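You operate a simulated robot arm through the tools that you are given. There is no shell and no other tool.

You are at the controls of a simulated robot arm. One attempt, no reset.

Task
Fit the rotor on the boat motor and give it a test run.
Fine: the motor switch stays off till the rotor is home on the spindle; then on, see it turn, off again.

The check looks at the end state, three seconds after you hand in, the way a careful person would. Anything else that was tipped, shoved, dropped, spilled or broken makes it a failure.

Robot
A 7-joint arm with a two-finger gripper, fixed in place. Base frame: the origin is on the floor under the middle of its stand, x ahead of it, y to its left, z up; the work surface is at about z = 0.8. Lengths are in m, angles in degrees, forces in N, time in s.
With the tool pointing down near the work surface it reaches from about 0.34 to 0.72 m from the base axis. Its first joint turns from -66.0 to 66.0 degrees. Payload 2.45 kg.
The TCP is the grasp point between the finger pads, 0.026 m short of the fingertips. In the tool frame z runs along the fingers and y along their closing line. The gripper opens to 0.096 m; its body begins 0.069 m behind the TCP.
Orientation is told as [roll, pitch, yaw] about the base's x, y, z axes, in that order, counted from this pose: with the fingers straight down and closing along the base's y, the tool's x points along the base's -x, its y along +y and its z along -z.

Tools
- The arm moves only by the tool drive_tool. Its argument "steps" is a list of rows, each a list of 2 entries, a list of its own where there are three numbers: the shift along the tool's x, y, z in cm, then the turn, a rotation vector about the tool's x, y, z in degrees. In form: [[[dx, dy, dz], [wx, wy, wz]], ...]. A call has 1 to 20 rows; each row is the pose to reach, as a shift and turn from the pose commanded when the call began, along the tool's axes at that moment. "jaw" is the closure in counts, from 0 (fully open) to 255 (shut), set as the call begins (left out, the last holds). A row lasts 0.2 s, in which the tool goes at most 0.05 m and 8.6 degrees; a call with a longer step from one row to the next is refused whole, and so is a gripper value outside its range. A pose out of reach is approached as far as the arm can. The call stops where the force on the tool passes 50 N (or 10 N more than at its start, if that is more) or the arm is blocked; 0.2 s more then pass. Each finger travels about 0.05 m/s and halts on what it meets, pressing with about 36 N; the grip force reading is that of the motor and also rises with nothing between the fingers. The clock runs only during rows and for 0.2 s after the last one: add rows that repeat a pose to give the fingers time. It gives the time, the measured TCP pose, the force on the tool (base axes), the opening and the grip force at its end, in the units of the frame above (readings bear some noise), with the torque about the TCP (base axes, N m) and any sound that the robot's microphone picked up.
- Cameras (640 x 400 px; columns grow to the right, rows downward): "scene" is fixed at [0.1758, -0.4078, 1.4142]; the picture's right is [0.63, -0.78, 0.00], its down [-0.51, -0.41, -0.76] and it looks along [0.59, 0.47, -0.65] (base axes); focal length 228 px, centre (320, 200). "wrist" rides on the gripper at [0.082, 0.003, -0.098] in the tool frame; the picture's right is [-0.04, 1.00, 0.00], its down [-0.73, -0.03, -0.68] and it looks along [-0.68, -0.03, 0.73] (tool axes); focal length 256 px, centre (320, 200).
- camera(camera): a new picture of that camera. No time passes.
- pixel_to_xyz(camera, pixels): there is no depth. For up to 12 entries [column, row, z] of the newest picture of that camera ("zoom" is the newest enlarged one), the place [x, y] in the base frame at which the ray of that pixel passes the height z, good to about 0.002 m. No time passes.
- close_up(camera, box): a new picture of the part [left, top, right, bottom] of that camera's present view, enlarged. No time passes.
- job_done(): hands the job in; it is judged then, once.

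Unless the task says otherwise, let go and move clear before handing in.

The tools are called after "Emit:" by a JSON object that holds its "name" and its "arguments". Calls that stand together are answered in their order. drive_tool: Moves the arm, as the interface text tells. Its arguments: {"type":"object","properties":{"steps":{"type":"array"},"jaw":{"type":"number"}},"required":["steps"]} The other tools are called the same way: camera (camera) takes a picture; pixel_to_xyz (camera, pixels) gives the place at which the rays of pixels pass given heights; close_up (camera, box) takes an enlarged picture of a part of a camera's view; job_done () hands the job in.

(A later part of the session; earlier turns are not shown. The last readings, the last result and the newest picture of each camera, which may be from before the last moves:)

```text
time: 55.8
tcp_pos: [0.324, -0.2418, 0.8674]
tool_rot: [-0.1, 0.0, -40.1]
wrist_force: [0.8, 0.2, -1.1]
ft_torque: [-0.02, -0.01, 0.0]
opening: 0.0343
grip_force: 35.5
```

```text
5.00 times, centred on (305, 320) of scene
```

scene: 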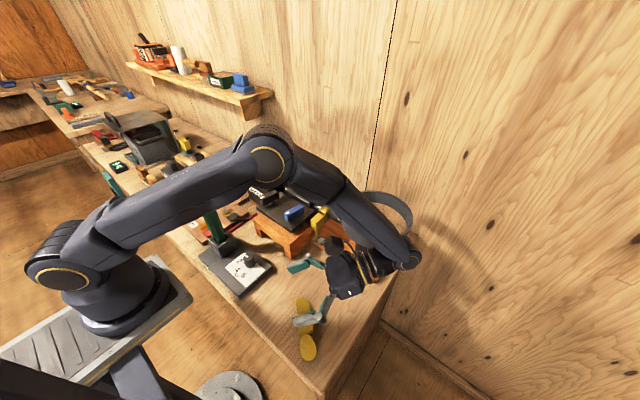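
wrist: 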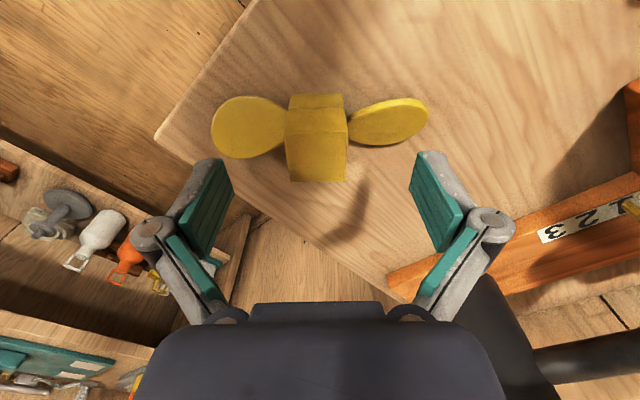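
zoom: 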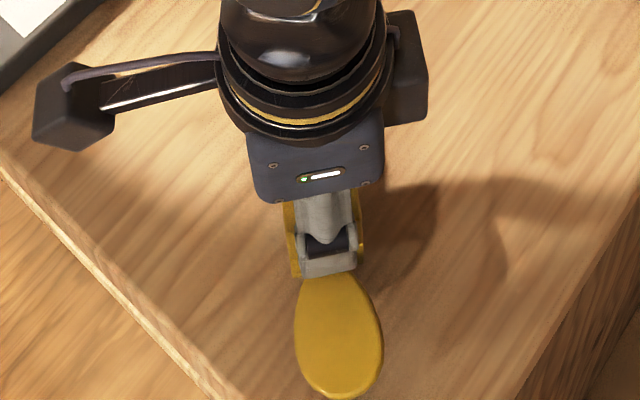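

Held firmly with an identical picture after the lift. Raising it slowly to TCP z≈1.12.

Emit:
{"name": "drive_tool", "arguments": {"steps": [[[0, 0, -0.5], [0, 0, 0]], [[0, 0, -1.3], [0, 0, 0]], [[0, 0, -2.4], [0, 0, 0]], [[0, 0, -3.6], [0, 0, 0]], [[0, 0, -5.0], [0, 0, 0]], [[0, 0, -6.5], [0, 0, 0]], [[0, 0, -8.0], [0, 0, 0]], [[0, 0, -9.5], [0, 0, 0]], [[0, 0, -11.0], [0, 0, 0]], [[0, 0, -12.5], [0, 0, 0]], [[0, 0, -14.0], [0, 0, 0]], [[0, 0, -15.5], [0, 0, 0]], [[0, 0, -17.0], [0, 0, 0]], [[0, 0, -18.5], [0, 0, 0]], [[0, 0, -20], [0, 0, 0]], [[0, 0, -21.5], [0, 0, 0]], [[0, 0, -23], [0, 0, 0]], [[0, 0, -24.3], [0, 0, 0]], [[0, 0, -25.3], [0, 0, 0]], [[0, 0, -25.3], [0, 0, 0]]]}}

Emit:
{"name": "close_up", "arguments": {"camera": "wrist", "box": [200, 80, 440, 260]}}

```text
time: 60.0
tcp_pos: [0.3237, -0.2409, 1.1208]
tool_rot: [0.1, 0.0, -40.2]
wrist_force: [-0.5, -0.6, -2.0]
ft_torque: [-0.01, 0.0, -0.04]
opening: 0.0344
grip_force: 36.0
```

```text
2.22 times, centred on (320, 170) of wrist
```

zoom: 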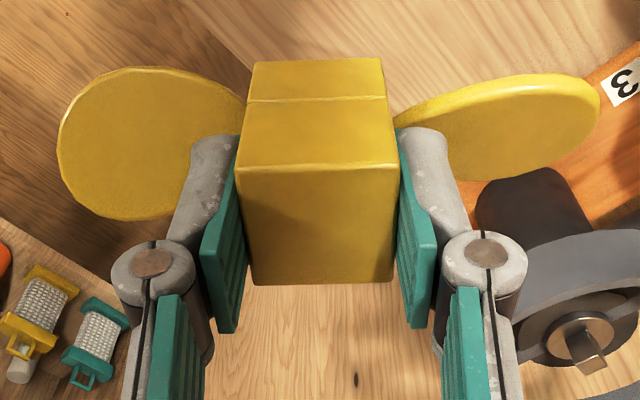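

Still firmly held at z=1.121. I'll compute the hub's position relative to the TCP from its top corners at z≈1.118.

Emit:
{"name": "pixel_to_xyz", "arguments": {"camera": "zoom", "pixels": [[240, 168, 1.118], [397, 165, 1.118], [253, 284, 1.118], [393, 281, 1.118], [252, 62, 1.065], [382, 58, 1.065]]}}

```text
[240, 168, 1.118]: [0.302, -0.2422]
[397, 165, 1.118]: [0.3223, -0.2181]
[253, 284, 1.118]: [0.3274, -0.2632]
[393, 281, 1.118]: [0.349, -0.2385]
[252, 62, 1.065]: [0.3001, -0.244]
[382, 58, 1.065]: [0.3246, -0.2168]
```

The hub centre coincides with the TCP to within 1 mm. I'll now carry it slowly to above the spindle at (0.607,-0.2545), turning to yaw 0 on the way.

Emit:
{"name": "drive_tool", "arguments": {"steps": [[[-0.5, 0.4, 0], [0, 0, -1]], [[-1.4, 1.1, 0], [0, 0, -3]], [[-2.6, 2.0, 0], [0, 0, -5.3]], [[-3.9, 3.0, 0], [0, 0, -7.7]], [[-5.2, 4.0, 0], [0, 0, -10.1]], [[-6.5, 5.0, 0], [0, 0, -12.5]], [[-7.8, 6.0, 0], [0, 0, -14.9]], [[-9.1, 7.0, 0], [0, 0, -17.3]], [[-10.4, 8.0, 0], [0, 0, -19.7]], [[-11.7, 9.0, 0], [0, 0, -22.1]], [[-13.0, 10.0, 0], [0, 0, -24.5]], [[-14.3, 11.0, 0], [0, 0, -26.9]], [[-15.6, 12.0, 0], [0, 0, -29.3]], [[-16.9, 13.0, 0], [0, 0, -31.7]], [[-18.2, 14.0, 0], [0, 0, -34.1]], [[-19.5, 15.0, 0], [0, 0, -36.5]], [[-20.8, 15.9, 0], [0, 0, -38.4]], [[-21.8, 16.6, 0], [0, 0, -39.5]], [[-22.5, 17.1, 0], [0, 0, -40]], [[-22.5, 17.1, 0], [0, 0, -40]]]}}

Emit:
{"name": "camera", "arguments": {"camera": "wrist"}}

Emit:
{"name": "camera", "arguments": {"camera": "scene"}}

Emit:
{"name": "close_up", "arguments": {"camera": "scene", "box": [320, 140, 430, 250]}}

```text
time: 64.2
tcp_pos: [0.6076, -0.2546, 1.1195]
tool_rot: [0.0, 0.0, 0.1]
wrist_force: [-0.9, 0.1, -1.6]
ft_torque: [0.01, 0.0, 0.01]
opening: 0.0339
grip_force: 36.0
```

```text
taken
```

wrist: 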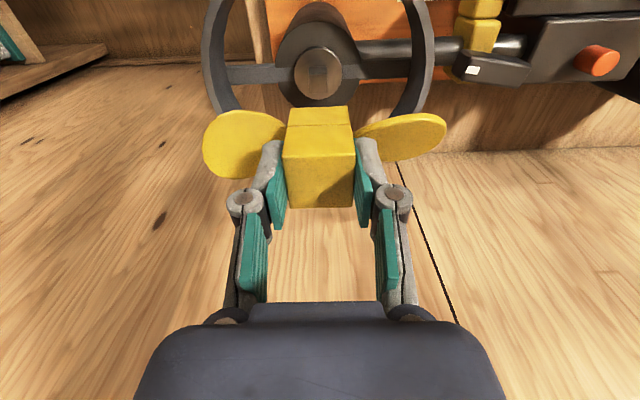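

```text
taken
```

scene: 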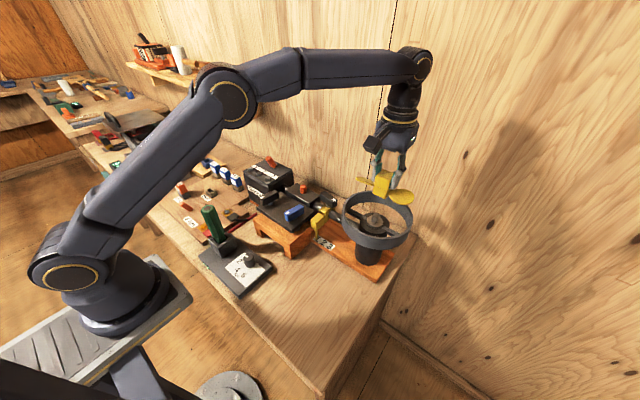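

```text
3.64 times, centred on (375, 195) of scene
```

zoom: 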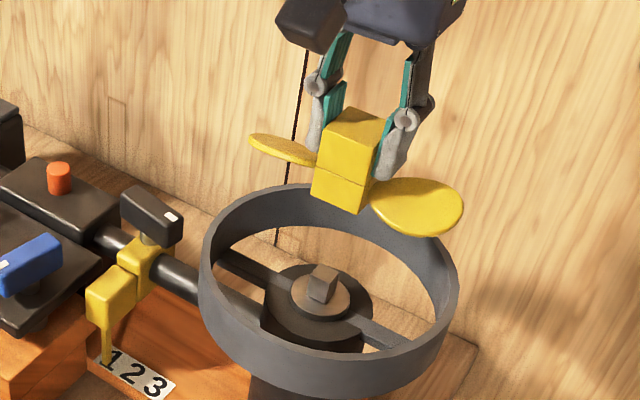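

The rotor hangs level above the ring with the peg visible at wrist (317,72). I'll zoom to measure peg versus hub alignment in the same image.

Emit:
{"name": "close_up", "arguments": {"camera": "wrist", "box": [270, 40, 370, 120]}}

Emit:
{"name": "close_up", "arguments": {"camera": "wrist", "box": [260, 90, 380, 220]}}

```text
5.00 times, centred on (320, 80) of wrist
```

zoom: 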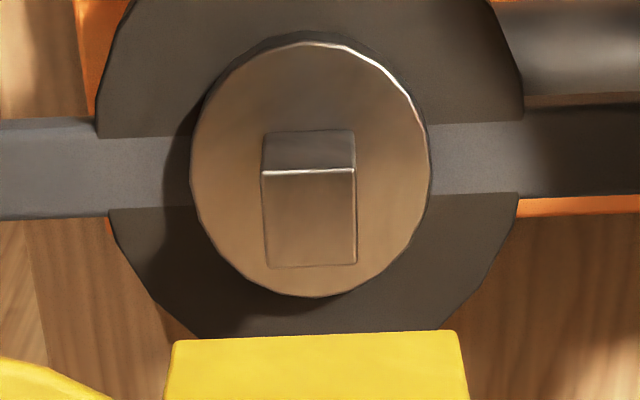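

```text
3.08 times, centred on (320, 155) of wrist
```

zoom: 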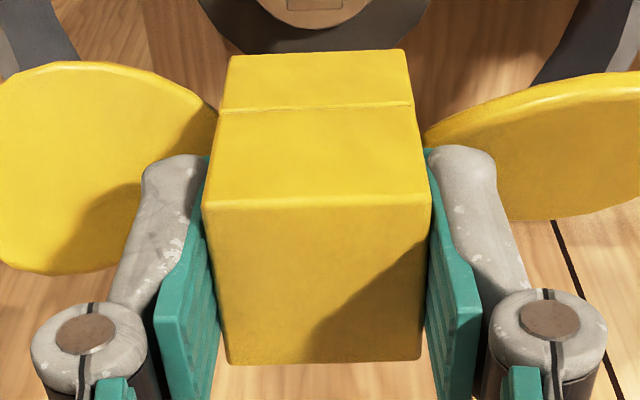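

Peg top corners are (262,171),(355,170),(267,267),(357,265) in the first zoom; I'll re-take that zoom and convert the peg and hub edges together.

Emit:
{"name": "close_up", "arguments": {"camera": "wrist", "box": [270, 40, 370, 120]}}

Emit:
{"name": "pixel_to_xyz", "arguments": {"camera": "zoom", "pixels": [[262, 171, 0.987], [355, 170, 0.987], [267, 267, 0.987], [357, 265, 0.987], [265, 132, 0.966], [353, 129, 0.966], [192, 165, 0.966], [430, 165, 0.966], [308, 34, 0.966], [318, 296, 0.966], [173, 342, 1.064], [457, 331, 1.064]]}}

Emit:
{"name": "pixel_to_xyz", "arguments": {"camera": "wrist", "pixels": [[286, 157, 1.117], [352, 155, 1.117], [293, 209, 1.117], [351, 208, 1.117]]}}

```text
5.00 times, centred on (320, 80) of wrist
```

zoom: 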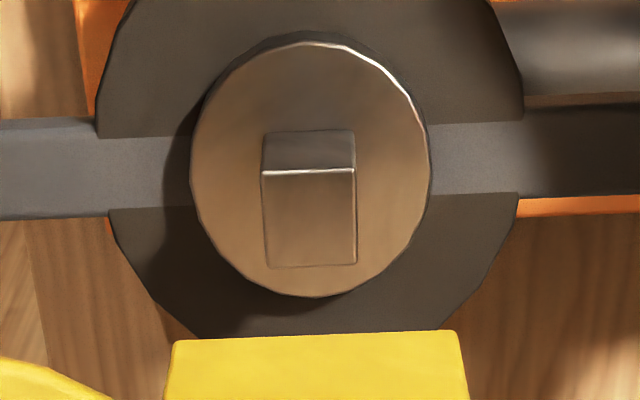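

```text
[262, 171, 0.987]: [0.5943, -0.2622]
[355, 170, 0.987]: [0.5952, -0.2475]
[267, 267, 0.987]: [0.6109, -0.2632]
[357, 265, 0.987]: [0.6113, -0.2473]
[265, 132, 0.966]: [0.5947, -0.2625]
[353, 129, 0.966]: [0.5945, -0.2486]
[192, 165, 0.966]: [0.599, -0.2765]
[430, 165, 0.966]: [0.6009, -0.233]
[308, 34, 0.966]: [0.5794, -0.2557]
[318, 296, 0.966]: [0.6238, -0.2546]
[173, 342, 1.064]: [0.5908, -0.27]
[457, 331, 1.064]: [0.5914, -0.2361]
```

```text
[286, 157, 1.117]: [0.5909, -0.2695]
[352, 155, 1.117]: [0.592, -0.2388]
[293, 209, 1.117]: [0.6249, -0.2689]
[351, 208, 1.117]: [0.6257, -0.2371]
```

Three views agree if the peg top is at z≈0.992 with centre ≈(0.601,-0.256), so the hub needs to shift −6.5 mm in x and −1.5 mm in y. I'll do that and lower to hub-bottom z≈1.02 for another check.

Emit:
{"name": "drive_tool", "arguments": {"steps": [[[0.3, -0.07, 0], [0, 0, 0]], [[0.65, -0.15, 0.3], [0, 0, 0]], [[0.65, -0.15, 1.0], [0, 0, 0]], [[0.65, -0.15, 1.8], [0, 0, 0]], [[0.65, -0.15, 2.6], [0, 0, 0]], [[0.65, -0.15, 3.4], [0, 0, 0]], [[0.65, -0.15, 4.1], [0, 0, 0]], [[0.65, -0.15, 4.5], [0, 0, 0]], [[0.65, -0.15, 4.5], [0, 0, 0]]]}}

Emit:
{"name": "camera", "arguments": {"camera": "wrist"}}

Emit:
{"name": "camera", "arguments": {"camera": "scene"}}

Emit:
{"name": "close_up", "arguments": {"camera": "scene", "box": [330, 160, 430, 250]}}

Emit:
{"name": "close_up", "arguments": {"camera": "wrist", "box": [180, 30, 460, 220]}}

```text
time: 66.2
tcp_pos: [0.6003, -0.2562, 1.0743]
tool_rot: [-0.1, 0.0, 0.0]
wrist_force: [-0.4, 0.3, -1.0]
ft_torque: [0.03, 0.0, 0.02]
opening: 0.0341
grip_force: 36.3
```

```text
taken
```

wrist: 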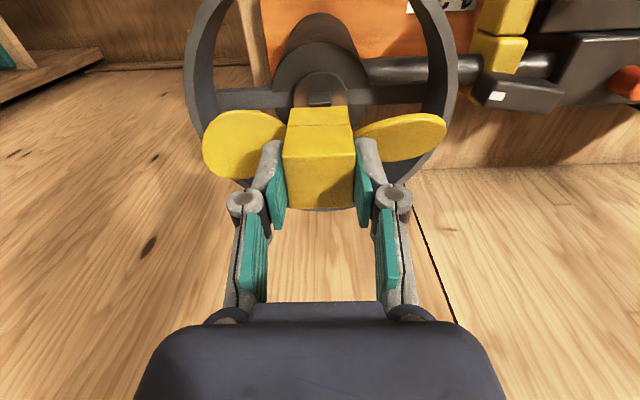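

```text
taken
```

scene: 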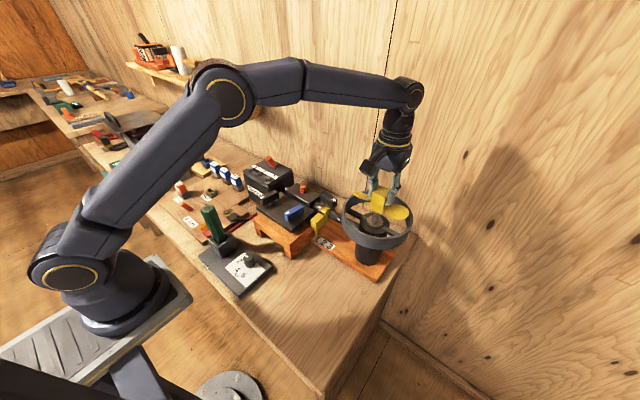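

```text
4.44 times, centred on (380, 205) of scene
```

zoom: 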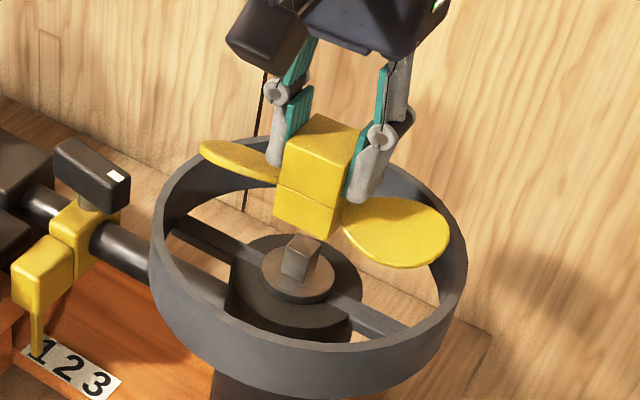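

```text
2.11 times, centred on (320, 125) of wrist
```

zoom: 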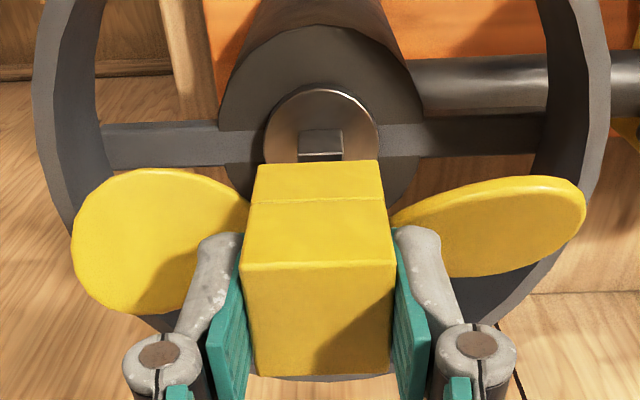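

Blades fit inside the ring's radius. I'll zoom on the peg's visible edge at wrist (320,103) and the hub's bottom edge to refine the lateral alignment.

Emit:
{"name": "close_up", "arguments": {"camera": "wrist", "box": [280, 70, 360, 130]}}

Emit:
{"name": "pixel_to_xyz", "arguments": {"camera": "wrist", "pixels": [[320, 103, 0.99]]}}

```text
6.67 times, centred on (320, 100) of wrist
```

zoom: 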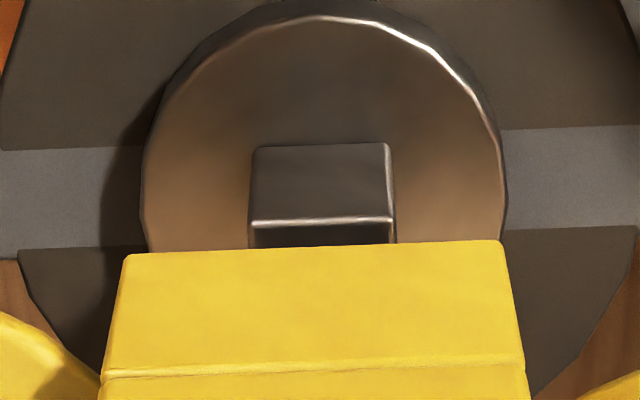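

```text
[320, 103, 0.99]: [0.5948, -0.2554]
```

Peg near-top edge: (249,223)-(393,218); peg base edge: (253,147)-(388,144); hub bottom edge: (123,253)-(500,241). Converting all.

Emit:
{"name": "pixel_to_xyz", "arguments": {"camera": "zoom", "pixels": [[249, 223, 0.992], [393, 218, 0.992], [249, 223, 0.987], [393, 218, 0.987], [253, 147, 0.971], [388, 144, 0.971], [253, 147, 0.966], [388, 144, 0.966], [123, 253, 1.019], [500, 241, 1.019], [141, 200, 0.971], [503, 200, 0.971]]}}

```text
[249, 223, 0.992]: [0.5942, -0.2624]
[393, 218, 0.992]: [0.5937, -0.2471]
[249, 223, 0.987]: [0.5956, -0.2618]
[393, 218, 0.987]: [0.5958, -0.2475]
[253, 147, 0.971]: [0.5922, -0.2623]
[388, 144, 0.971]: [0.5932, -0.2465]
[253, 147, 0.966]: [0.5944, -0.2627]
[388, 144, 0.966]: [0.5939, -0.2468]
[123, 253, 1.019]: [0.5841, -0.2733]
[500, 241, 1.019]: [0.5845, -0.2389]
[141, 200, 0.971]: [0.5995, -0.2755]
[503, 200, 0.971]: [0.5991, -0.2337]
```

In-image geometry puts the peg within ~1 mm of the hub axis: shift +0.5 mm in x and +0.7 mm in y. I'll apply that and lower to just above the peg top (TCP z≈1.053).

Emit:
{"name": "drive_tool", "arguments": {"steps": [[[-0.05, 0.07, 0.3], [0, 0, 0]], [[-0.05, 0.07, 0.8], [0, 0, 0]], [[-0.05, 0.07, 1.3], [0, 0, 0]], [[-0.05, 0.07, 1.8], [0, 0, 0]], [[-0.05, 0.07, 2.15], [0, 0, 0]], [[-0.05, 0.07, 2.15], [0, 0, 0]]]}}

Emit:
{"name": "close_up", "arguments": {"camera": "scene", "box": [340, 170, 420, 240]}}

Emit:
{"name": "close_up", "arguments": {"camera": "wrist", "box": [180, 50, 460, 230]}}

```text
time: 67.6
tcp_pos: [0.6023, -0.2555, 1.0528]
tool_rot: [0.0, 0.1, -0.1]
wrist_force: [0.0, -0.1, -0.7]
ft_torque: [-0.04, 0.0, -0.03]
opening: 0.034
grip_force: 35.7
```

```text
5.71 times, centred on (380, 205) of scene
```

zoom: 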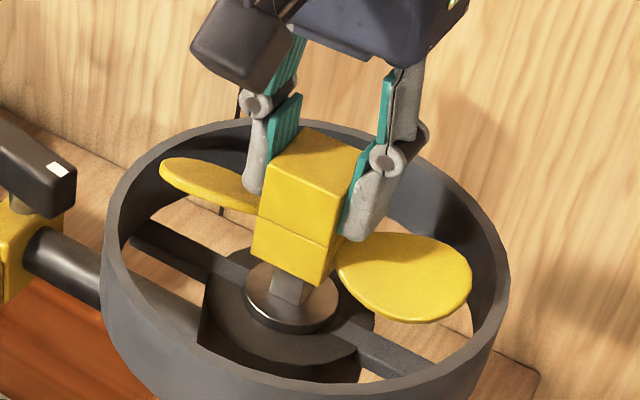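

```text
2.22 times, centred on (320, 140) of wrist
```

zoom: 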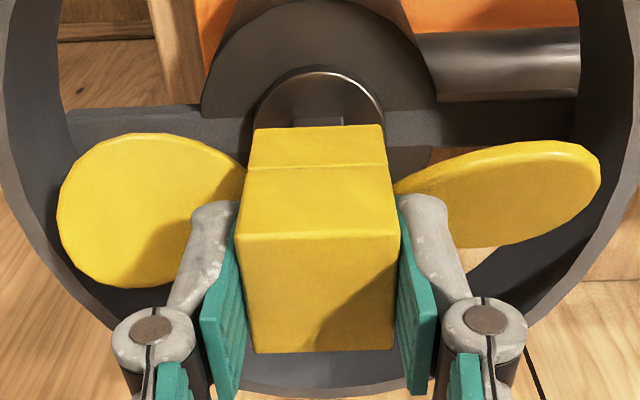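

The hub is just above the peg, whose base shows at wrist zoom (318,122). I'll zoom once more to check the lateral centring here.

Emit:
{"name": "close_up", "arguments": {"camera": "wrist", "box": [285, 75, 355, 125]}}

Emit:
{"name": "close_up", "arguments": {"camera": "scene", "box": [360, 195, 400, 225]}}

```text
8.00 times, centred on (320, 100) of wrist
```

zoom: 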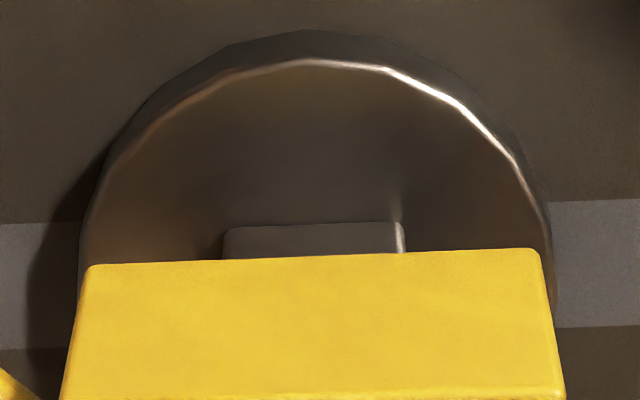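

```text
13.33 times, centred on (380, 210) of scene
```

zoom: 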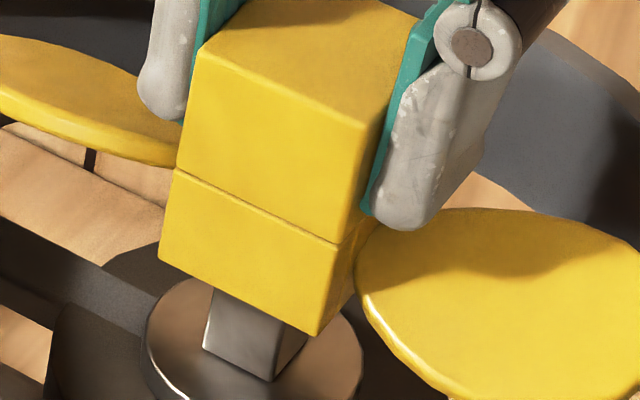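

Hub is about 0.5 mm too far in +y relative to the peg by the wrist view. I'll cross-check x using this scene zoom: hub bottom corners (159,255),(318,335) and peg base corners (203,347),(268,381).

Emit:
{"name": "pixel_to_xyz", "arguments": {"camera": "zoom", "pixels": [[159, 255, 0.997], [318, 335, 0.997], [203, 347, 0.971], [268, 381, 0.971], [203, 347, 0.966], [268, 381, 0.966], [195, 47, 1.05], [366, 127, 1.05]]}}

```text
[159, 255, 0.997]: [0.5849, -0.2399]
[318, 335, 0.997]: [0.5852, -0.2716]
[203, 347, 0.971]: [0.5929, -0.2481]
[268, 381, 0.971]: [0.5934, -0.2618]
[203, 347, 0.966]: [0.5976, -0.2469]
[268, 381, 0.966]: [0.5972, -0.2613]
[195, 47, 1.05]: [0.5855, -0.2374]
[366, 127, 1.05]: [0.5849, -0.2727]
```

Both cameras now agree the hub is centred on the peg within ~0.5 mm (opposite small errors cancel), with home expected near TCP z≈1.025 and first contact near 1.046 if misaligned. Lowering 7 mm gently.

Emit:
{"name": "drive_tool", "arguments": {"steps": [[[0, 0, 0.15], [0, 0, 0]], [[0, 0, 0.3], [0, 0, 0]], [[0, 0, 0.45], [0, 0, 0]], [[0, 0, 0.6], [0, 0, 0]], [[0, 0, 0.7], [0, 0, 0]], [[0, 0, 0.7], [0, 0, 0]]]}}

```text
time: 69.0
tcp_pos: [0.602, -0.2559, 1.0485]
tool_rot: [-0.2, -0.3, 0.0]
wrist_force: [-2.1, 4.3, 30.1]
ft_torque: [0.14, 0.46, -0.02]
opening: 0.0344
grip_force: 36.2
```

Contact at z≈1.0485 with 30 N: the hub rests on the peg top, and the torque (τy=0.46) shows the pressure is ~11 mm toward −x, so the hub must move toward −x. I'll lift 4 mm, shift −1.5 mm in x and −0.5 mm in y, and try again.

Emit:
{"name": "drive_tool", "arguments": {"steps": [[[0, 0, -0.2], [0, 0, 0]], [[0.08, -0.03, -0.4], [0, 0, 0]], [[0.15, -0.05, -0.4], [0, 0, 0]], [[0.15, -0.05, -0.25], [0, 0, 0]], [[0.15, -0.05, -0.1], [0, 0, 0]], [[0.15, -0.05, -0.05], [0, 0, 0]], [[0.15, -0.05, -0.05], [0, 0, 0]]]}}

```text
time: 70.6
tcp_pos: [0.599, -0.2567, 1.0452]
tool_rot: [0.0, 0.0, -0.1]
wrist_force: [3.0, -1.2, -0.6]
ft_torque: [-0.05, -0.2, 0.03]
opening: 0.034
grip_force: 36.1
```

The hub has dropped below the peg-top level (z=1.0452) with no vertical load, only a small +3 N sideways force: the peg is entering the bore. Easing +0.4 mm in x and lowering further 4 mm.

Emit:
{"name": "drive_tool", "arguments": {"steps": [[[-0.04, 0.02, 0.05], [0, 0, 0]], [[-0.04, 0.02, 0.15], [0, 0, 0]], [[-0.04, 0.02, 0.25], [0, 0, 0]], [[-0.04, 0.02, 0.35], [0, 0, 0]], [[-0.04, 0.02, 0.4], [0, 0, 0]], [[-0.04, 0.02, 0.4], [0, 0, 0]]]}}

```text
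time: 72.0
tcp_pos: [0.5996, -0.2551, 1.0425]
tool_rot: [-0.1, 0.0, -0.1]
wrist_force: [-0.9, -0.3, -1.5]
ft_torque: [-0.02, -0.01, 0.02]
opening: 0.0342
grip_force: 35.7
```

No resistance now (forces ≈0) at z=1.0425, so the peg is inside the bore. Lowering another 10 mm slowly.

Emit:
{"name": "drive_tool", "arguments": {"steps": [[[0, 0, 0.12], [0, 0, 0]], [[0, 0, 0.24], [0, 0, 0]], [[0, 0, 0.36], [0, 0, 0]], [[0, 0, 0.48], [0, 0, 0]], [[0, 0, 0.6], [0, 0, 0]], [[0, 0, 0.72], [0, 0, 0]], [[0, 0, 0.84], [0, 0, 0]], [[0, 0, 0.95], [0, 0, 0]], [[0, 0, 0.95], [0, 0, 0]]]}}

Emit:
{"name": "close_up", "arguments": {"camera": "scene", "box": [340, 170, 420, 240]}}

```text
time: 74.0
tcp_pos: [0.5991, -0.2567, 1.0317]
tool_rot: [0.0, 0.0, -0.1]
wrist_force: [0.0, 0.8, -0.7]
ft_torque: [0.01, 0.02, 0.0]
opening: 0.0341
grip_force: 36.4
```

```text
5.71 times, centred on (380, 205) of scene
```

zoom: 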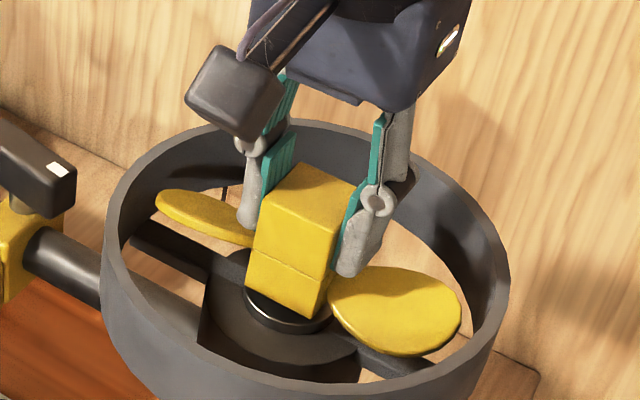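

The hub is sliding down the peg freely, z=1.0317. A few more millimetres until it seats on the collar.

Emit:
{"name": "drive_tool", "arguments": {"steps": [[[0, 0, 0.1], [0, 0, 0]], [[0, 0, 0.2], [0, 0, 0]], [[0, 0, 0.3], [0, 0, 0]], [[0, 0, 0.4], [0, 0, 0]], [[0, 0, 0.4], [0, 0, 0]]]}}

```text
time: 75.2
tcp_pos: [0.5985, -0.2558, 1.0288]
tool_rot: [0.0, 0.1, -0.1]
wrist_force: [0.9, 0.1, -1.8]
ft_torque: [0.03, 0.0, 0.0]
opening: 0.0343
grip_force: 35.8
```

Still free at z≈1.0285. Lowering 3 mm more.

Emit:
{"name": "drive_tool", "arguments": {"steps": [[[0, 0, 0.1], [0, 0, 0]], [[0, 0, 0.2], [0, 0, 0]], [[0, 0, 0.3], [0, 0, 0]], [[0, 0, 0.3], [0, 0, 0]]]}}

Emit:
{"name": "close_up", "arguments": {"camera": "scene", "box": [350, 185, 410, 230]}}

```text
time: 76.2
tcp_pos: [0.5999, -0.2559, 1.0263]
tool_rot: [-0.1, -0.1, -0.1]
wrist_force: [-1.1, 0.5, 3.7]
ft_torque: [-0.05, -0.03, -0.01]
opening: 0.0341
grip_force: 35.6
```

```text
8.89 times, centred on (380, 208) of scene
```

zoom: 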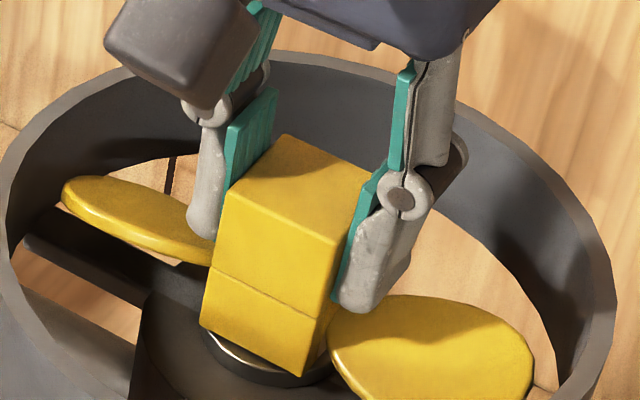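

Force rose to +3.7 N at z=1.0263, right at the expected seating height. I'll press 1 mm more to confirm it's against the collar.

Emit:
{"name": "drive_tool", "arguments": {"steps": [[[0, 0, 0.05], [0, 0, 0]], [[0, 0, 0.1], [0, 0, 0]], [[0, 0, 0.1], [0, 0, 0]]]}}

```text
time: 77.0
tcp_pos: [0.5996, -0.2565, 1.0266]
tool_rot: [0.1, 0.0, -0.1]
wrist_force: [-3.3, 2.8, 13.0]
ft_torque: [-0.01, -0.08, 0.01]
opening: 0.0343
grip_force: 35.9
```

Firm seat: 13 N with z unchanged at 1.0266, so the rotor is home on the collar. I'll relieve the load and open the jaws part-way inside the ring.

Emit:
{"name": "drive_tool", "arguments": {"steps": [[[0, 0, -0.1], [0, 0, 0]], [[0, 0, -0.1], [0, 0, 0]]]}}

Emit:
{"name": "drive_tool", "arguments": {"steps": [[[0, 0, 0], [0, 0, 0]], [[0, 0, 0], [0, 0, 0]], [[0, 0, 0], [0, 0, 0]], [[0, 0, 0], [0, 0, 0]]], "jaw": 95}}

Emit:
{"name": "close_up", "arguments": {"camera": "wrist", "box": [180, 50, 460, 240]}}

Emit:
{"name": "close_up", "arguments": {"camera": "scene", "box": [340, 170, 420, 240]}}

```text
time: 77.6
tcp_pos: [0.601, -0.257, 1.0261]
tool_rot: [0.0, 0.0, -0.2]
wrist_force: [-0.4, 1.0, 10.8]
ft_torque: [-0.03, -0.19, 0.04]
opening: 0.0338
grip_force: 36.0
```

```text
time: 78.6
tcp_pos: [0.6005, -0.257, 1.0263]
tool_rot: [0.0, 0.0, -0.1]
wrist_force: [-1.4, 0.9, -0.7]
ft_torque: [0.01, 0.0, 0.01]
opening: 0.0602
grip_force: 0.1
```

```text
2.11 times, centred on (320, 145) of wrist
```

zoom: 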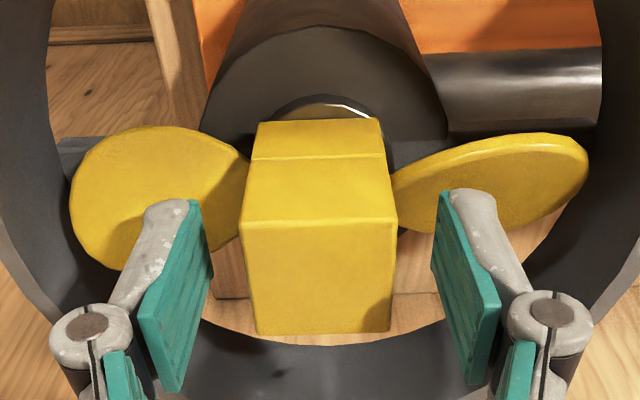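

```text
5.71 times, centred on (380, 205) of scene
```

zoom: 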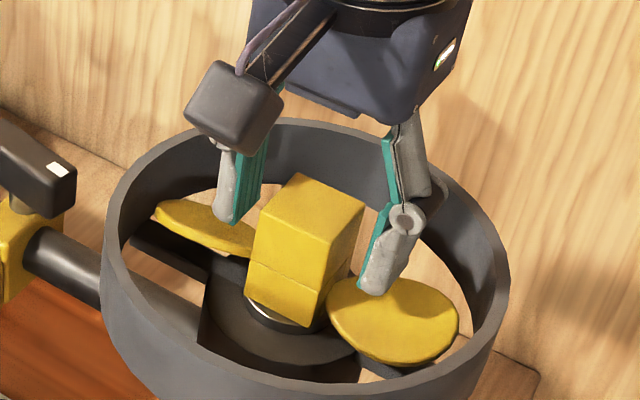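

The rotor sits on the spindle, free of the fingers. Rising straight up out of the ring.

Emit:
{"name": "drive_tool", "arguments": {"steps": [[[0, 0, -0.5], [0, 0, 0]], [[0, 0, -1.2], [0, 0, 0]], [[0, 0, -2.2], [0, 0, 0]], [[0, 0, -3.5], [0, 0, 0]], [[0, 0, -5.0], [0, 0, 0]], [[0, 0, -7.0], [0, 0, 0]], [[0, 0, -9.0], [0, 0, 0]], [[0, 0, -11], [0, 0, 0]], [[0, 0, -11], [0, 0, 0]]]}}

Emit:
{"name": "camera", "arguments": {"camera": "wrist"}}

Emit:
{"name": "close_up", "arguments": {"camera": "scene", "box": [330, 160, 420, 250]}}

Emit:
{"name": "close_up", "arguments": {"camera": "wrist", "box": [200, 10, 440, 150]}}

```text
time: 80.6
tcp_pos: [0.5996, -0.2559, 1.135]
tool_rot: [0.0, 0.0, -0.1]
wrist_force: [0.9, 0.4, -1.0]
ft_torque: [-0.02, 0.0, 0.05]
opening: 0.0604
grip_force: 0.1
```

```text
taken
```

wrist: 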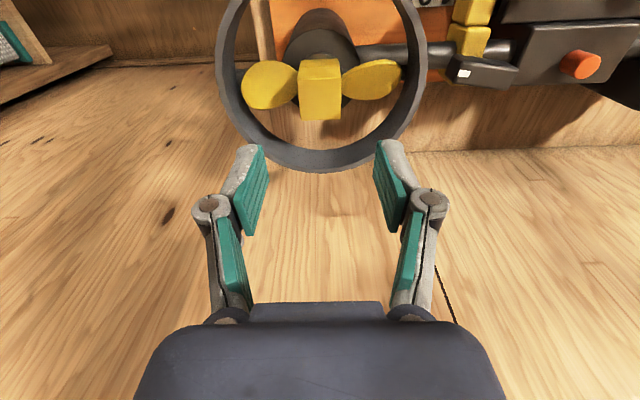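

```text
4.44 times, centred on (375, 205) of scene
```

zoom: 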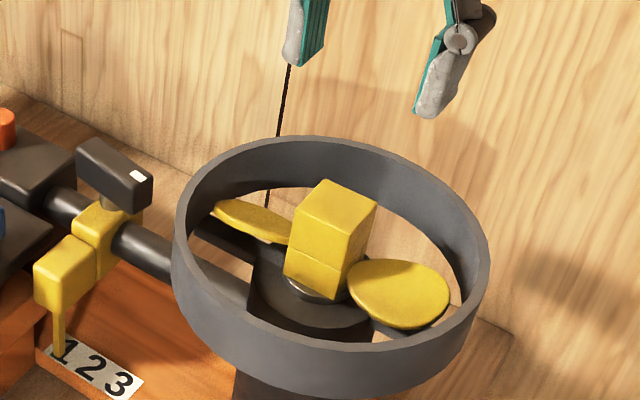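

```text
2.67 times, centred on (320, 80) of wrist
```

zoom: 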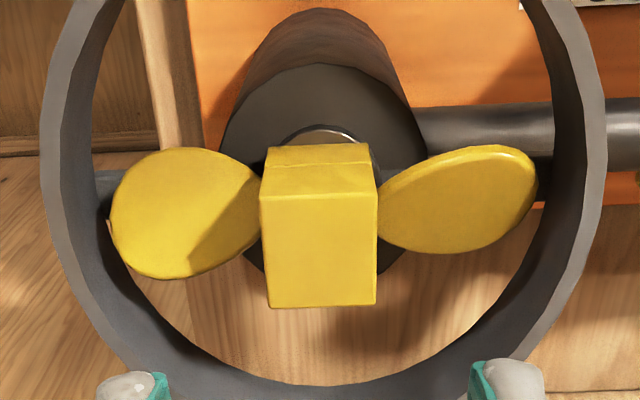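

The rotor sits squared on the spindle inside the ring. Now I'll bring the camera over the shaft box and motor head to identify the switch before touching anything.

Emit:
{"name": "drive_tool", "arguments": {"steps": [[[1, 3.5, 0], [0, 0, 0]], [[2, 7, 0], [0, 0, 0]], [[3, 10.5, 0], [0, 0, 0]], [[4, 14, 0], [0, 0, 0]], [[5, 17.5, 0], [0, 0, 0]], [[6, 21, 0], [0, 0, 0]], [[7, 24.5, 0], [0, 0, 0]], [[7.5, 28, 1], [0, 0, 0]], [[7.5, 31, 2.5], [0, 0, 0]], [[7.5, 32, 4], [0, 0, 0]], [[7.5, 32, 4], [0, 0, 0]]]}}

Emit:
{"name": "camera", "arguments": {"camera": "wrist"}}

Emit:
{"name": "close_up", "arguments": {"camera": "wrist", "box": [180, 40, 460, 220]}}

Emit:
{"name": "close_up", "arguments": {"camera": "scene", "box": [330, 160, 420, 250]}}

```text
time: 83.0
tcp_pos: [0.5263, 0.0659, 1.0959]
tool_rot: [0.0, 0.0, -0.1]
wrist_force: [0.5, 0.4, 0.2]
ft_torque: [-0.01, 0.0, -0.01]
opening: 0.0602
grip_force: 0.1
```

```text
taken
```

wrist: 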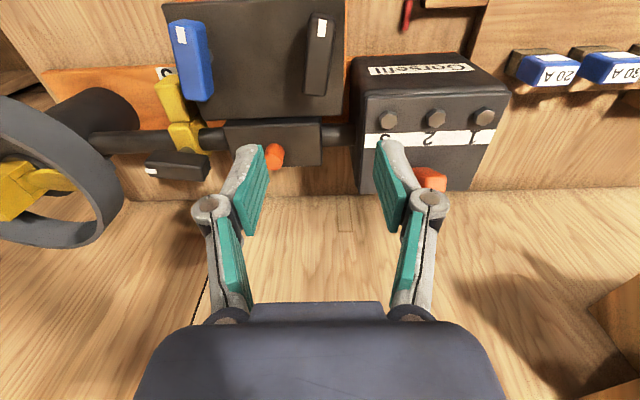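

```text
2.22 times, centred on (320, 130) of wrist
```

zoom: 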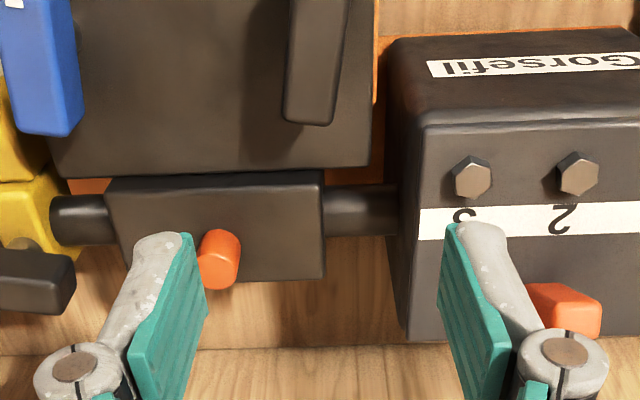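

```text
4.44 times, centred on (375, 205) of scene
```

zoom: 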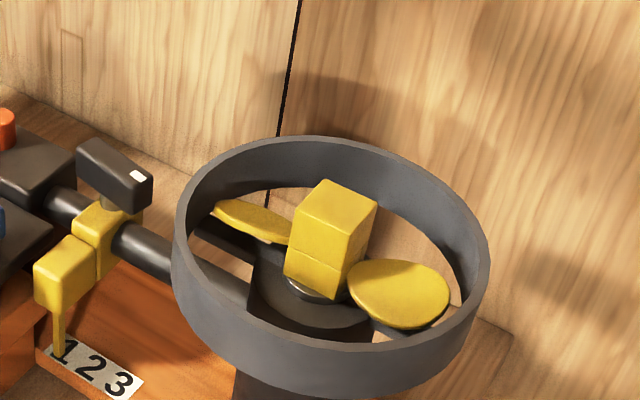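

The head's red lever toggle at wrist (430,178) looks like the motor switch (the shaft box has only a plain red pin). I'll move in front of the toggle to measure it.

Emit:
{"name": "drive_tool", "arguments": {"steps": [[[0.5, 3.5, 0], [0, 0, 0]], [[1, 7, 0], [0, 0, 0]], [[1.5, 10, 0], [0, 0, 0]], [[2, 11, 0], [0, 0, 0]], [[2, 11, 0], [0, 0, 0]]]}}

Emit:
{"name": "camera", "arguments": {"camera": "wrist"}}

Emit:
{"name": "close_up", "arguments": {"camera": "wrist", "box": [250, 90, 400, 220]}}

Emit:
{"name": "close_up", "arguments": {"camera": "scene", "box": [245, 145, 305, 195]}}

```text
time: 84.2
tcp_pos: [0.5059, 0.176, 1.0959]
tool_rot: [0.0, 0.0, -0.1]
wrist_force: [0.1, -0.1, -0.3]
ft_torque: [-0.01, 0.02, 0.02]
opening: 0.0603
grip_force: 0.1
```

```text
taken
```

wrist: 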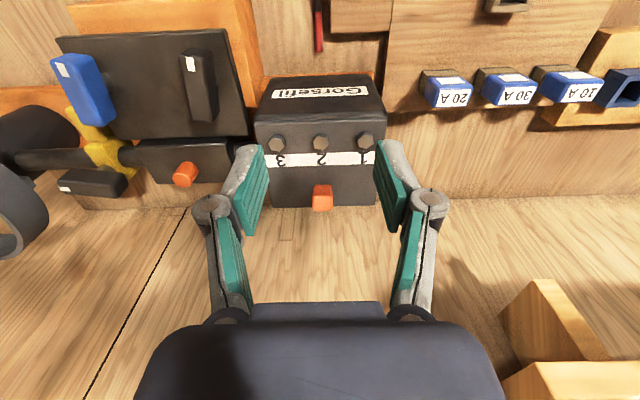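

```text
3.08 times, centred on (325, 155) of wrist
```

zoom: 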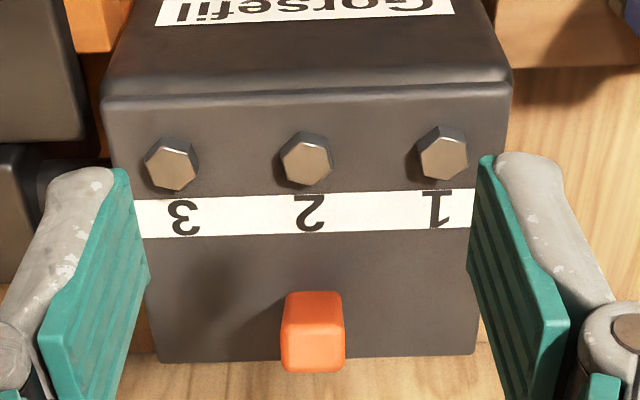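

```text
8.00 times, centred on (275, 170) of scene
```

zoom: 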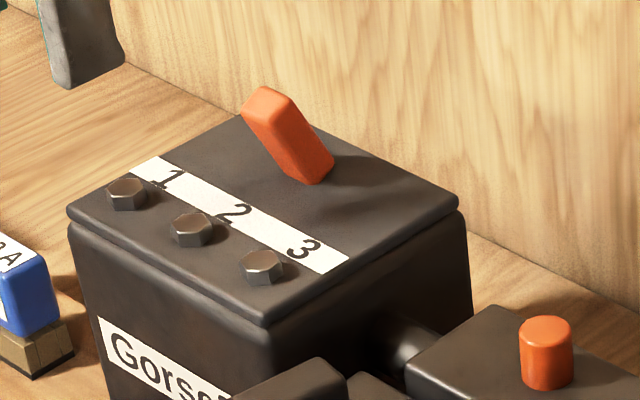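

The toggle's tip face is at wrist zoom (314,351) and scene zoom (267,103). Converting tip and base points at several heights to triangulate.

Emit:
{"name": "pixel_to_xyz", "arguments": {"camera": "zoom", "pixels": [[267, 103, 0.98], [267, 103, 1.0], [270, 118, 0.98], [270, 118, 1.0], [243, 103, 0.98], [292, 97, 0.98], [303, 185, 0.95], [303, 185, 0.96], [334, 158, 0.95], [334, 158, 0.96], [320, 168, 0.955], [281, 160, 0.96]]}}

Emit:
{"name": "pixel_to_xyz", "arguments": {"camera": "wrist", "pixels": [[321.4, 204, 0.98], [321.4, 204, 1.0], [321.4, 198.5, 0.98], [321.4, 198.5, 1.0], [322, 184.9, 0.95], [322, 184.9, 0.96], [312, 200, 0.98], [331.5, 200, 0.98]]}}

```text
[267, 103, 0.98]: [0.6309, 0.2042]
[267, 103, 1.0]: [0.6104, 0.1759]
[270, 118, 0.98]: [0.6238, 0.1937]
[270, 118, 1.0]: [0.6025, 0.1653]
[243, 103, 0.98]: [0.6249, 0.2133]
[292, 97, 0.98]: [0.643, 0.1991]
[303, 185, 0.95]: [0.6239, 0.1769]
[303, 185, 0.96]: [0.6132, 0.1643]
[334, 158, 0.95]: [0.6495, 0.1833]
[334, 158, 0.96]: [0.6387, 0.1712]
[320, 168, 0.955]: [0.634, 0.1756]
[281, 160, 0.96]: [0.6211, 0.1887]
```

```text
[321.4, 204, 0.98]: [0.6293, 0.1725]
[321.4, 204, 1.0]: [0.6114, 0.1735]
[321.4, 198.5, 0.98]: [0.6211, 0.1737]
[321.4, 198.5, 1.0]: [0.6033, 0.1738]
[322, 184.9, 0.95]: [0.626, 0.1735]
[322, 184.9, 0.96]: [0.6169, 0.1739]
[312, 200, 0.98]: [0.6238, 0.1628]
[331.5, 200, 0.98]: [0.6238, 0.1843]
```

The toggle stands on the head at (0.6225,0.174,0.963), leaning toward the robot with its tip at (0.611,0.174,1.00). I'll turn the tool to yaw 90° above it so the open fingers straddle it in x, letting me push it on and back off without re-routing.

Emit:
{"name": "drive_tool", "arguments": {"steps": [[[-1, 0, -1], [0, 0, -8]], [[-2, 0, -2], [0, 0, -16]], [[-3, 0, -3], [0, 0, -24]], [[-4, 0, -3], [0, 0, -32]], [[-5, 0, -3], [0, 0, -40]], [[-6, 0, -3], [0, 0, -48]], [[-7, 0, -3], [0, 0, -56]], [[-8, 0, -3], [0, 0, -64]], [[-9, 0, -3], [0, 0, -72]], [[-10, -0.1, -3], [0, 0, -80]], [[-10.9, -0.2, -3], [0, 0, -88]], [[-10.9, -0.2, -3], [0, 0, -90]], [[-10.9, -0.2, -3], [0, 0, -90]]], "jaw": 95}}

Emit:
{"name": "camera", "arguments": {"camera": "wrist"}}

Emit:
{"name": "camera", "arguments": {"camera": "scene"}}

```text
time: 87.0
tcp_pos: [0.6151, 0.1712, 1.1254]
tool_rot: [0.1, -0.1, 90.0]
wrist_force: [0.4, 0.1, 0.0]
ft_torque: [-0.01, 0.0, 0.02]
opening: 0.0601
grip_force: 0.2
```

```text
taken
```

wrist: 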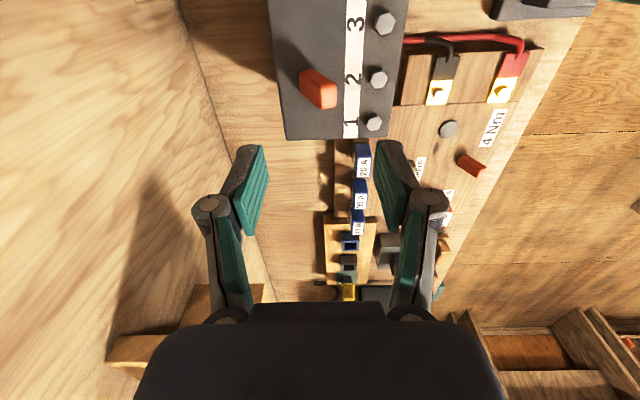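

```text
taken
```

scene: 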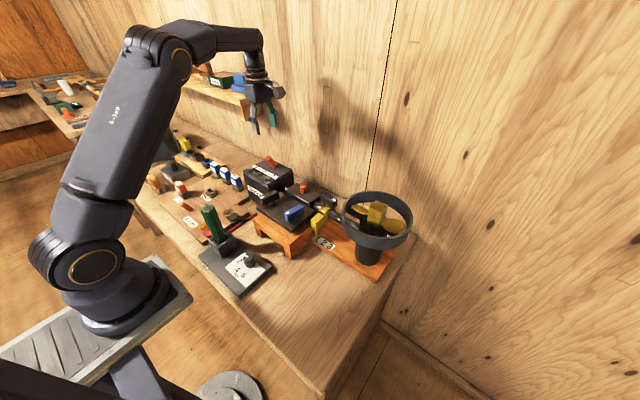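

The toggle is at wrist (319,90), leaning right (toward −x), centred between the fingers. Zooming to check positions before descending.

Emit:
{"name": "close_up", "arguments": {"camera": "wrist", "box": [260, 20, 420, 150]}}

Emit:
{"name": "pixel_to_xyz", "arguments": {"camera": "wrist", "pixels": [[318, 97, 1.0], [305, 75, 1.0], [336, 88, 1.0], [303, 88, 0.965], [272, 95, 1.2], [340, 138, 0.963], [285, 138, 0.963], [385, 138, 0.963]]}}

Emit:
{"name": "pixel_to_xyz", "arguments": {"camera": "scene", "pixels": [[272, 97, 1.1], [272, 97, 1.2], [240, 100, 1.1], [240, 100, 1.2], [255, 120, 1.1], [258, 70, 1.25]]}}

```text
3.08 times, centred on (340, 85) of wrist
```

zoom: 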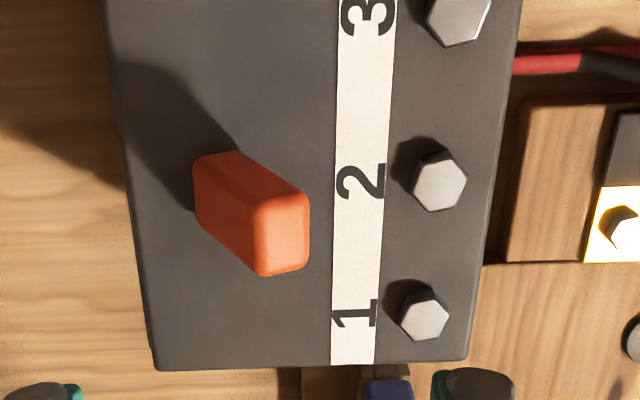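

```text
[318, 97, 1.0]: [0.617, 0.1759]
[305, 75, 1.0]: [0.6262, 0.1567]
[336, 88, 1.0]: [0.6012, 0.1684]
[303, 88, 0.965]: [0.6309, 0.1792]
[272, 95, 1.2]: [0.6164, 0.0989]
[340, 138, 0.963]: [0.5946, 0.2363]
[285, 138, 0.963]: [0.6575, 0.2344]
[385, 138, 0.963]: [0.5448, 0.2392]
```

```text
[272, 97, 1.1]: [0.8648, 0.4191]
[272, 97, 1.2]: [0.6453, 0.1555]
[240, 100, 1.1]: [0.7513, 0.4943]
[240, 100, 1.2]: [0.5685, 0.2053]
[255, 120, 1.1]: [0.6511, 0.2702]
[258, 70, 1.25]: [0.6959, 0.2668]
```

Fingers will pass 15 mm either side of the toggle (tip x 0.601–0.616, base to 0.631). Descending in two stages.

Emit:
{"name": "drive_tool", "arguments": {"steps": [[[0, 0, 2], [0, 0, 0]], [[0, 0, 4.5], [0, 0, 0]], [[0, 0, 7], [0, 0, 0]], [[0, 0, 8.5], [0, 0, 0]], [[0, 0, 8.5], [0, 0, 0]]]}}

Emit:
{"name": "camera", "arguments": {"camera": "wrist"}}

Emit:
{"name": "close_up", "arguments": {"camera": "scene", "box": [230, 110, 320, 200]}}

```text
time: 88.2
tcp_pos: [0.6116, 0.1724, 1.0416]
tool_rot: [-0.1, 0.0, 89.8]
wrist_force: [-0.6, 0.0, 0.4]
ft_torque: [-0.02, -0.01, -0.04]
opening: 0.0601
grip_force: 0.1
```

```text
taken
```

wrist: 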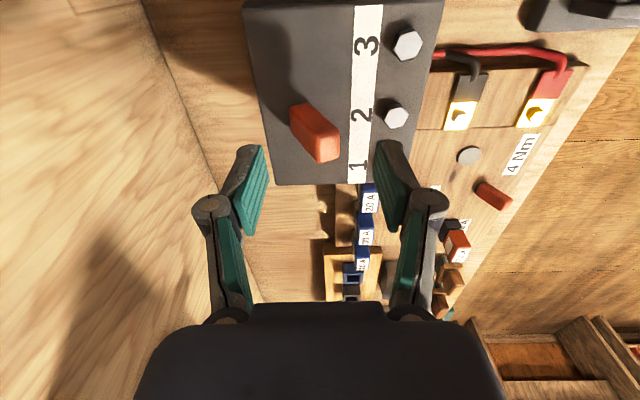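

```text
4.44 times, centred on (275, 155) of scene
```

zoom: 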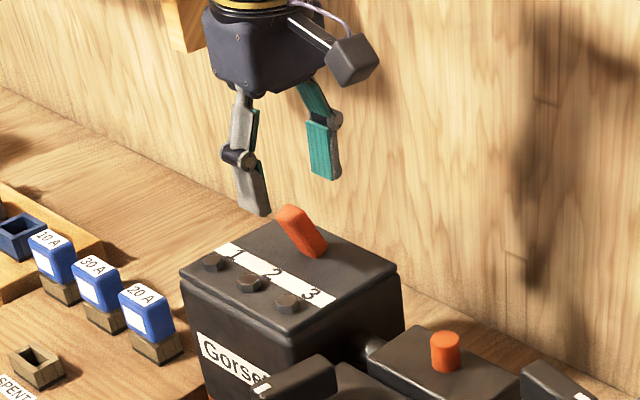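

Fingers straddle the toggle. I'll verify y alignment of its tip at wrist (326,150) and base before the last 4 cm.

Emit:
{"name": "pixel_to_xyz", "arguments": {"camera": "wrist", "pixels": [[327, 150, 1.0], [316, 162, 1.0], [339, 160, 1.0], [315, 138, 1.0], [291, 110, 0.965], [265, 180, 0.963], [375, 183, 0.963]]}}

Emit:
{"name": "close_up", "arguments": {"camera": "wrist", "box": [230, 80, 430, 200]}}

```text
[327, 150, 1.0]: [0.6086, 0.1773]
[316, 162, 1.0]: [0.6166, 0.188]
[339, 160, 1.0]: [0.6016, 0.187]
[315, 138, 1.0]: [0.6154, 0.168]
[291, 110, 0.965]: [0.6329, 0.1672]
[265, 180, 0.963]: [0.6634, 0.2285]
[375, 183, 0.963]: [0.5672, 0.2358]
```

```text
3.20 times, centred on (330, 140) of wrist
```

zoom: 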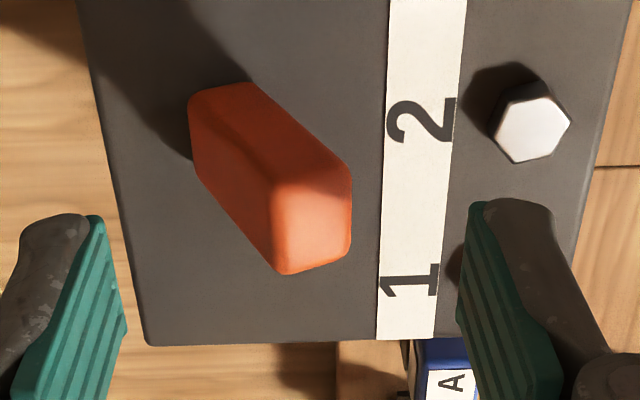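

Tip centre y≈0.176, so I'll shift +2 mm in y and lower so the fingertips sit ~14 mm above the head's top.

Emit:
{"name": "drive_tool", "arguments": {"steps": [[[-0.2, -0.1, 1], [0, 0, 0]], [[-0.2, -0.1, 2], [0, 0, 0]], [[-0.2, -0.1, 3], [0, 0, 0]], [[-0.2, -0.1, 3.7], [0, 0, 0]], [[-0.2, -0.1, 3.7], [0, 0, 0]]]}}

Emit:
{"name": "camera", "arguments": {"camera": "wrist"}}

Emit:
{"name": "close_up", "arguments": {"camera": "scene", "box": [240, 130, 310, 190]}}

```text
time: 89.4
tcp_pos: [0.617, 0.1736, 1.0052]
tool_rot: [-0.1, 0.0, 89.9]
wrist_force: [-0.2, -0.5, -0.7]
ft_torque: [0.01, 0.0, -0.04]
opening: 0.0604
grip_force: 0.0
```

```text
taken
```

wrist: 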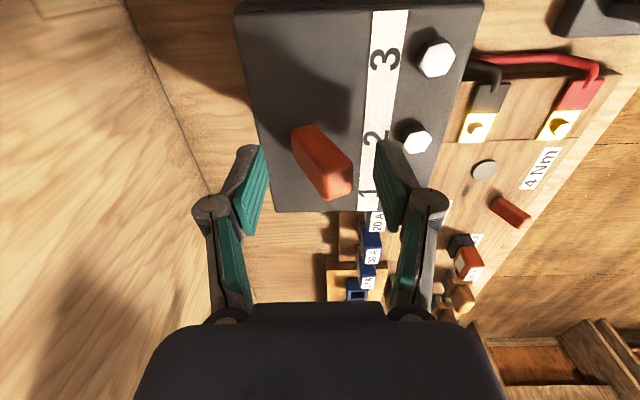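

```text
6.67 times, centred on (275, 160) of scene
```

zoom: 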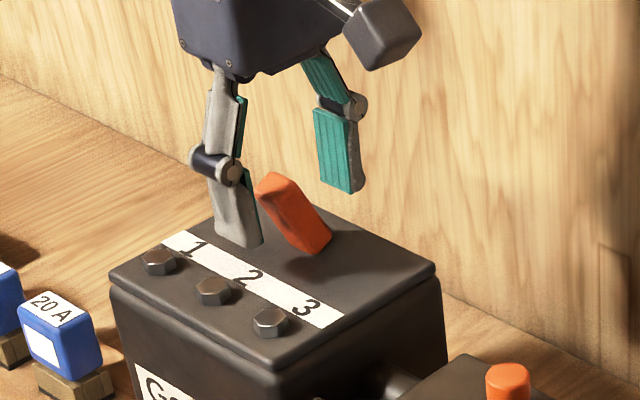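

Fingers are around the toggle with no contact. Rotor is home, so now I'll push the toggle toward +x in small steps.

Emit:
{"name": "drive_tool", "arguments": {"steps": [[[0, -0.5, 0], [0, 0, 0]], [[0, -1.0, 0], [0, 0, 0]], [[0, -1.4, 0], [0, 0, 0]], [[0, -1.7, 0], [0, 0, 0]], [[0, -2.0, 0], [0, 0, 0]], [[0, -2.0, 0], [0, 0, 0]]]}}

Emit:
{"name": "close_up", "arguments": {"camera": "scene", "box": [240, 130, 310, 190]}}

Emit:
{"name": "close_up", "arguments": {"camera": "scene", "box": [330, 170, 420, 250]}}

```text
time: 90.8
tcp_pos: [0.6369, 0.1738, 1.0039]
tool_rot: [0.0, 0.0, 89.9]
wrist_force: [-1.6, -0.4, 0.2]
ft_torque: [-0.01, 0.01, 0.01]
opening: 0.0612
grip_force: 0.8
```

```text
6.67 times, centred on (275, 160) of scene
```

zoom: 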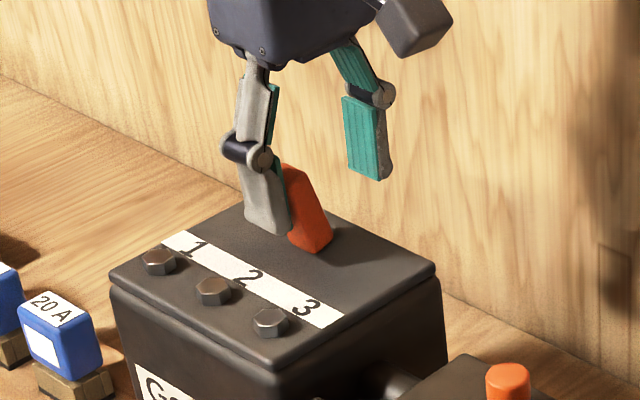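

```text
5.00 times, centred on (375, 210) of scene
```

zoom: 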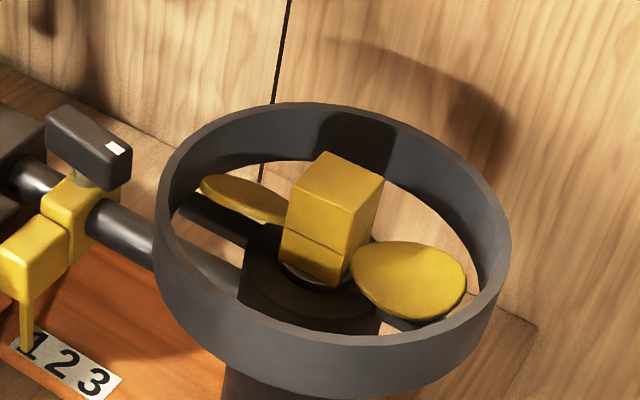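

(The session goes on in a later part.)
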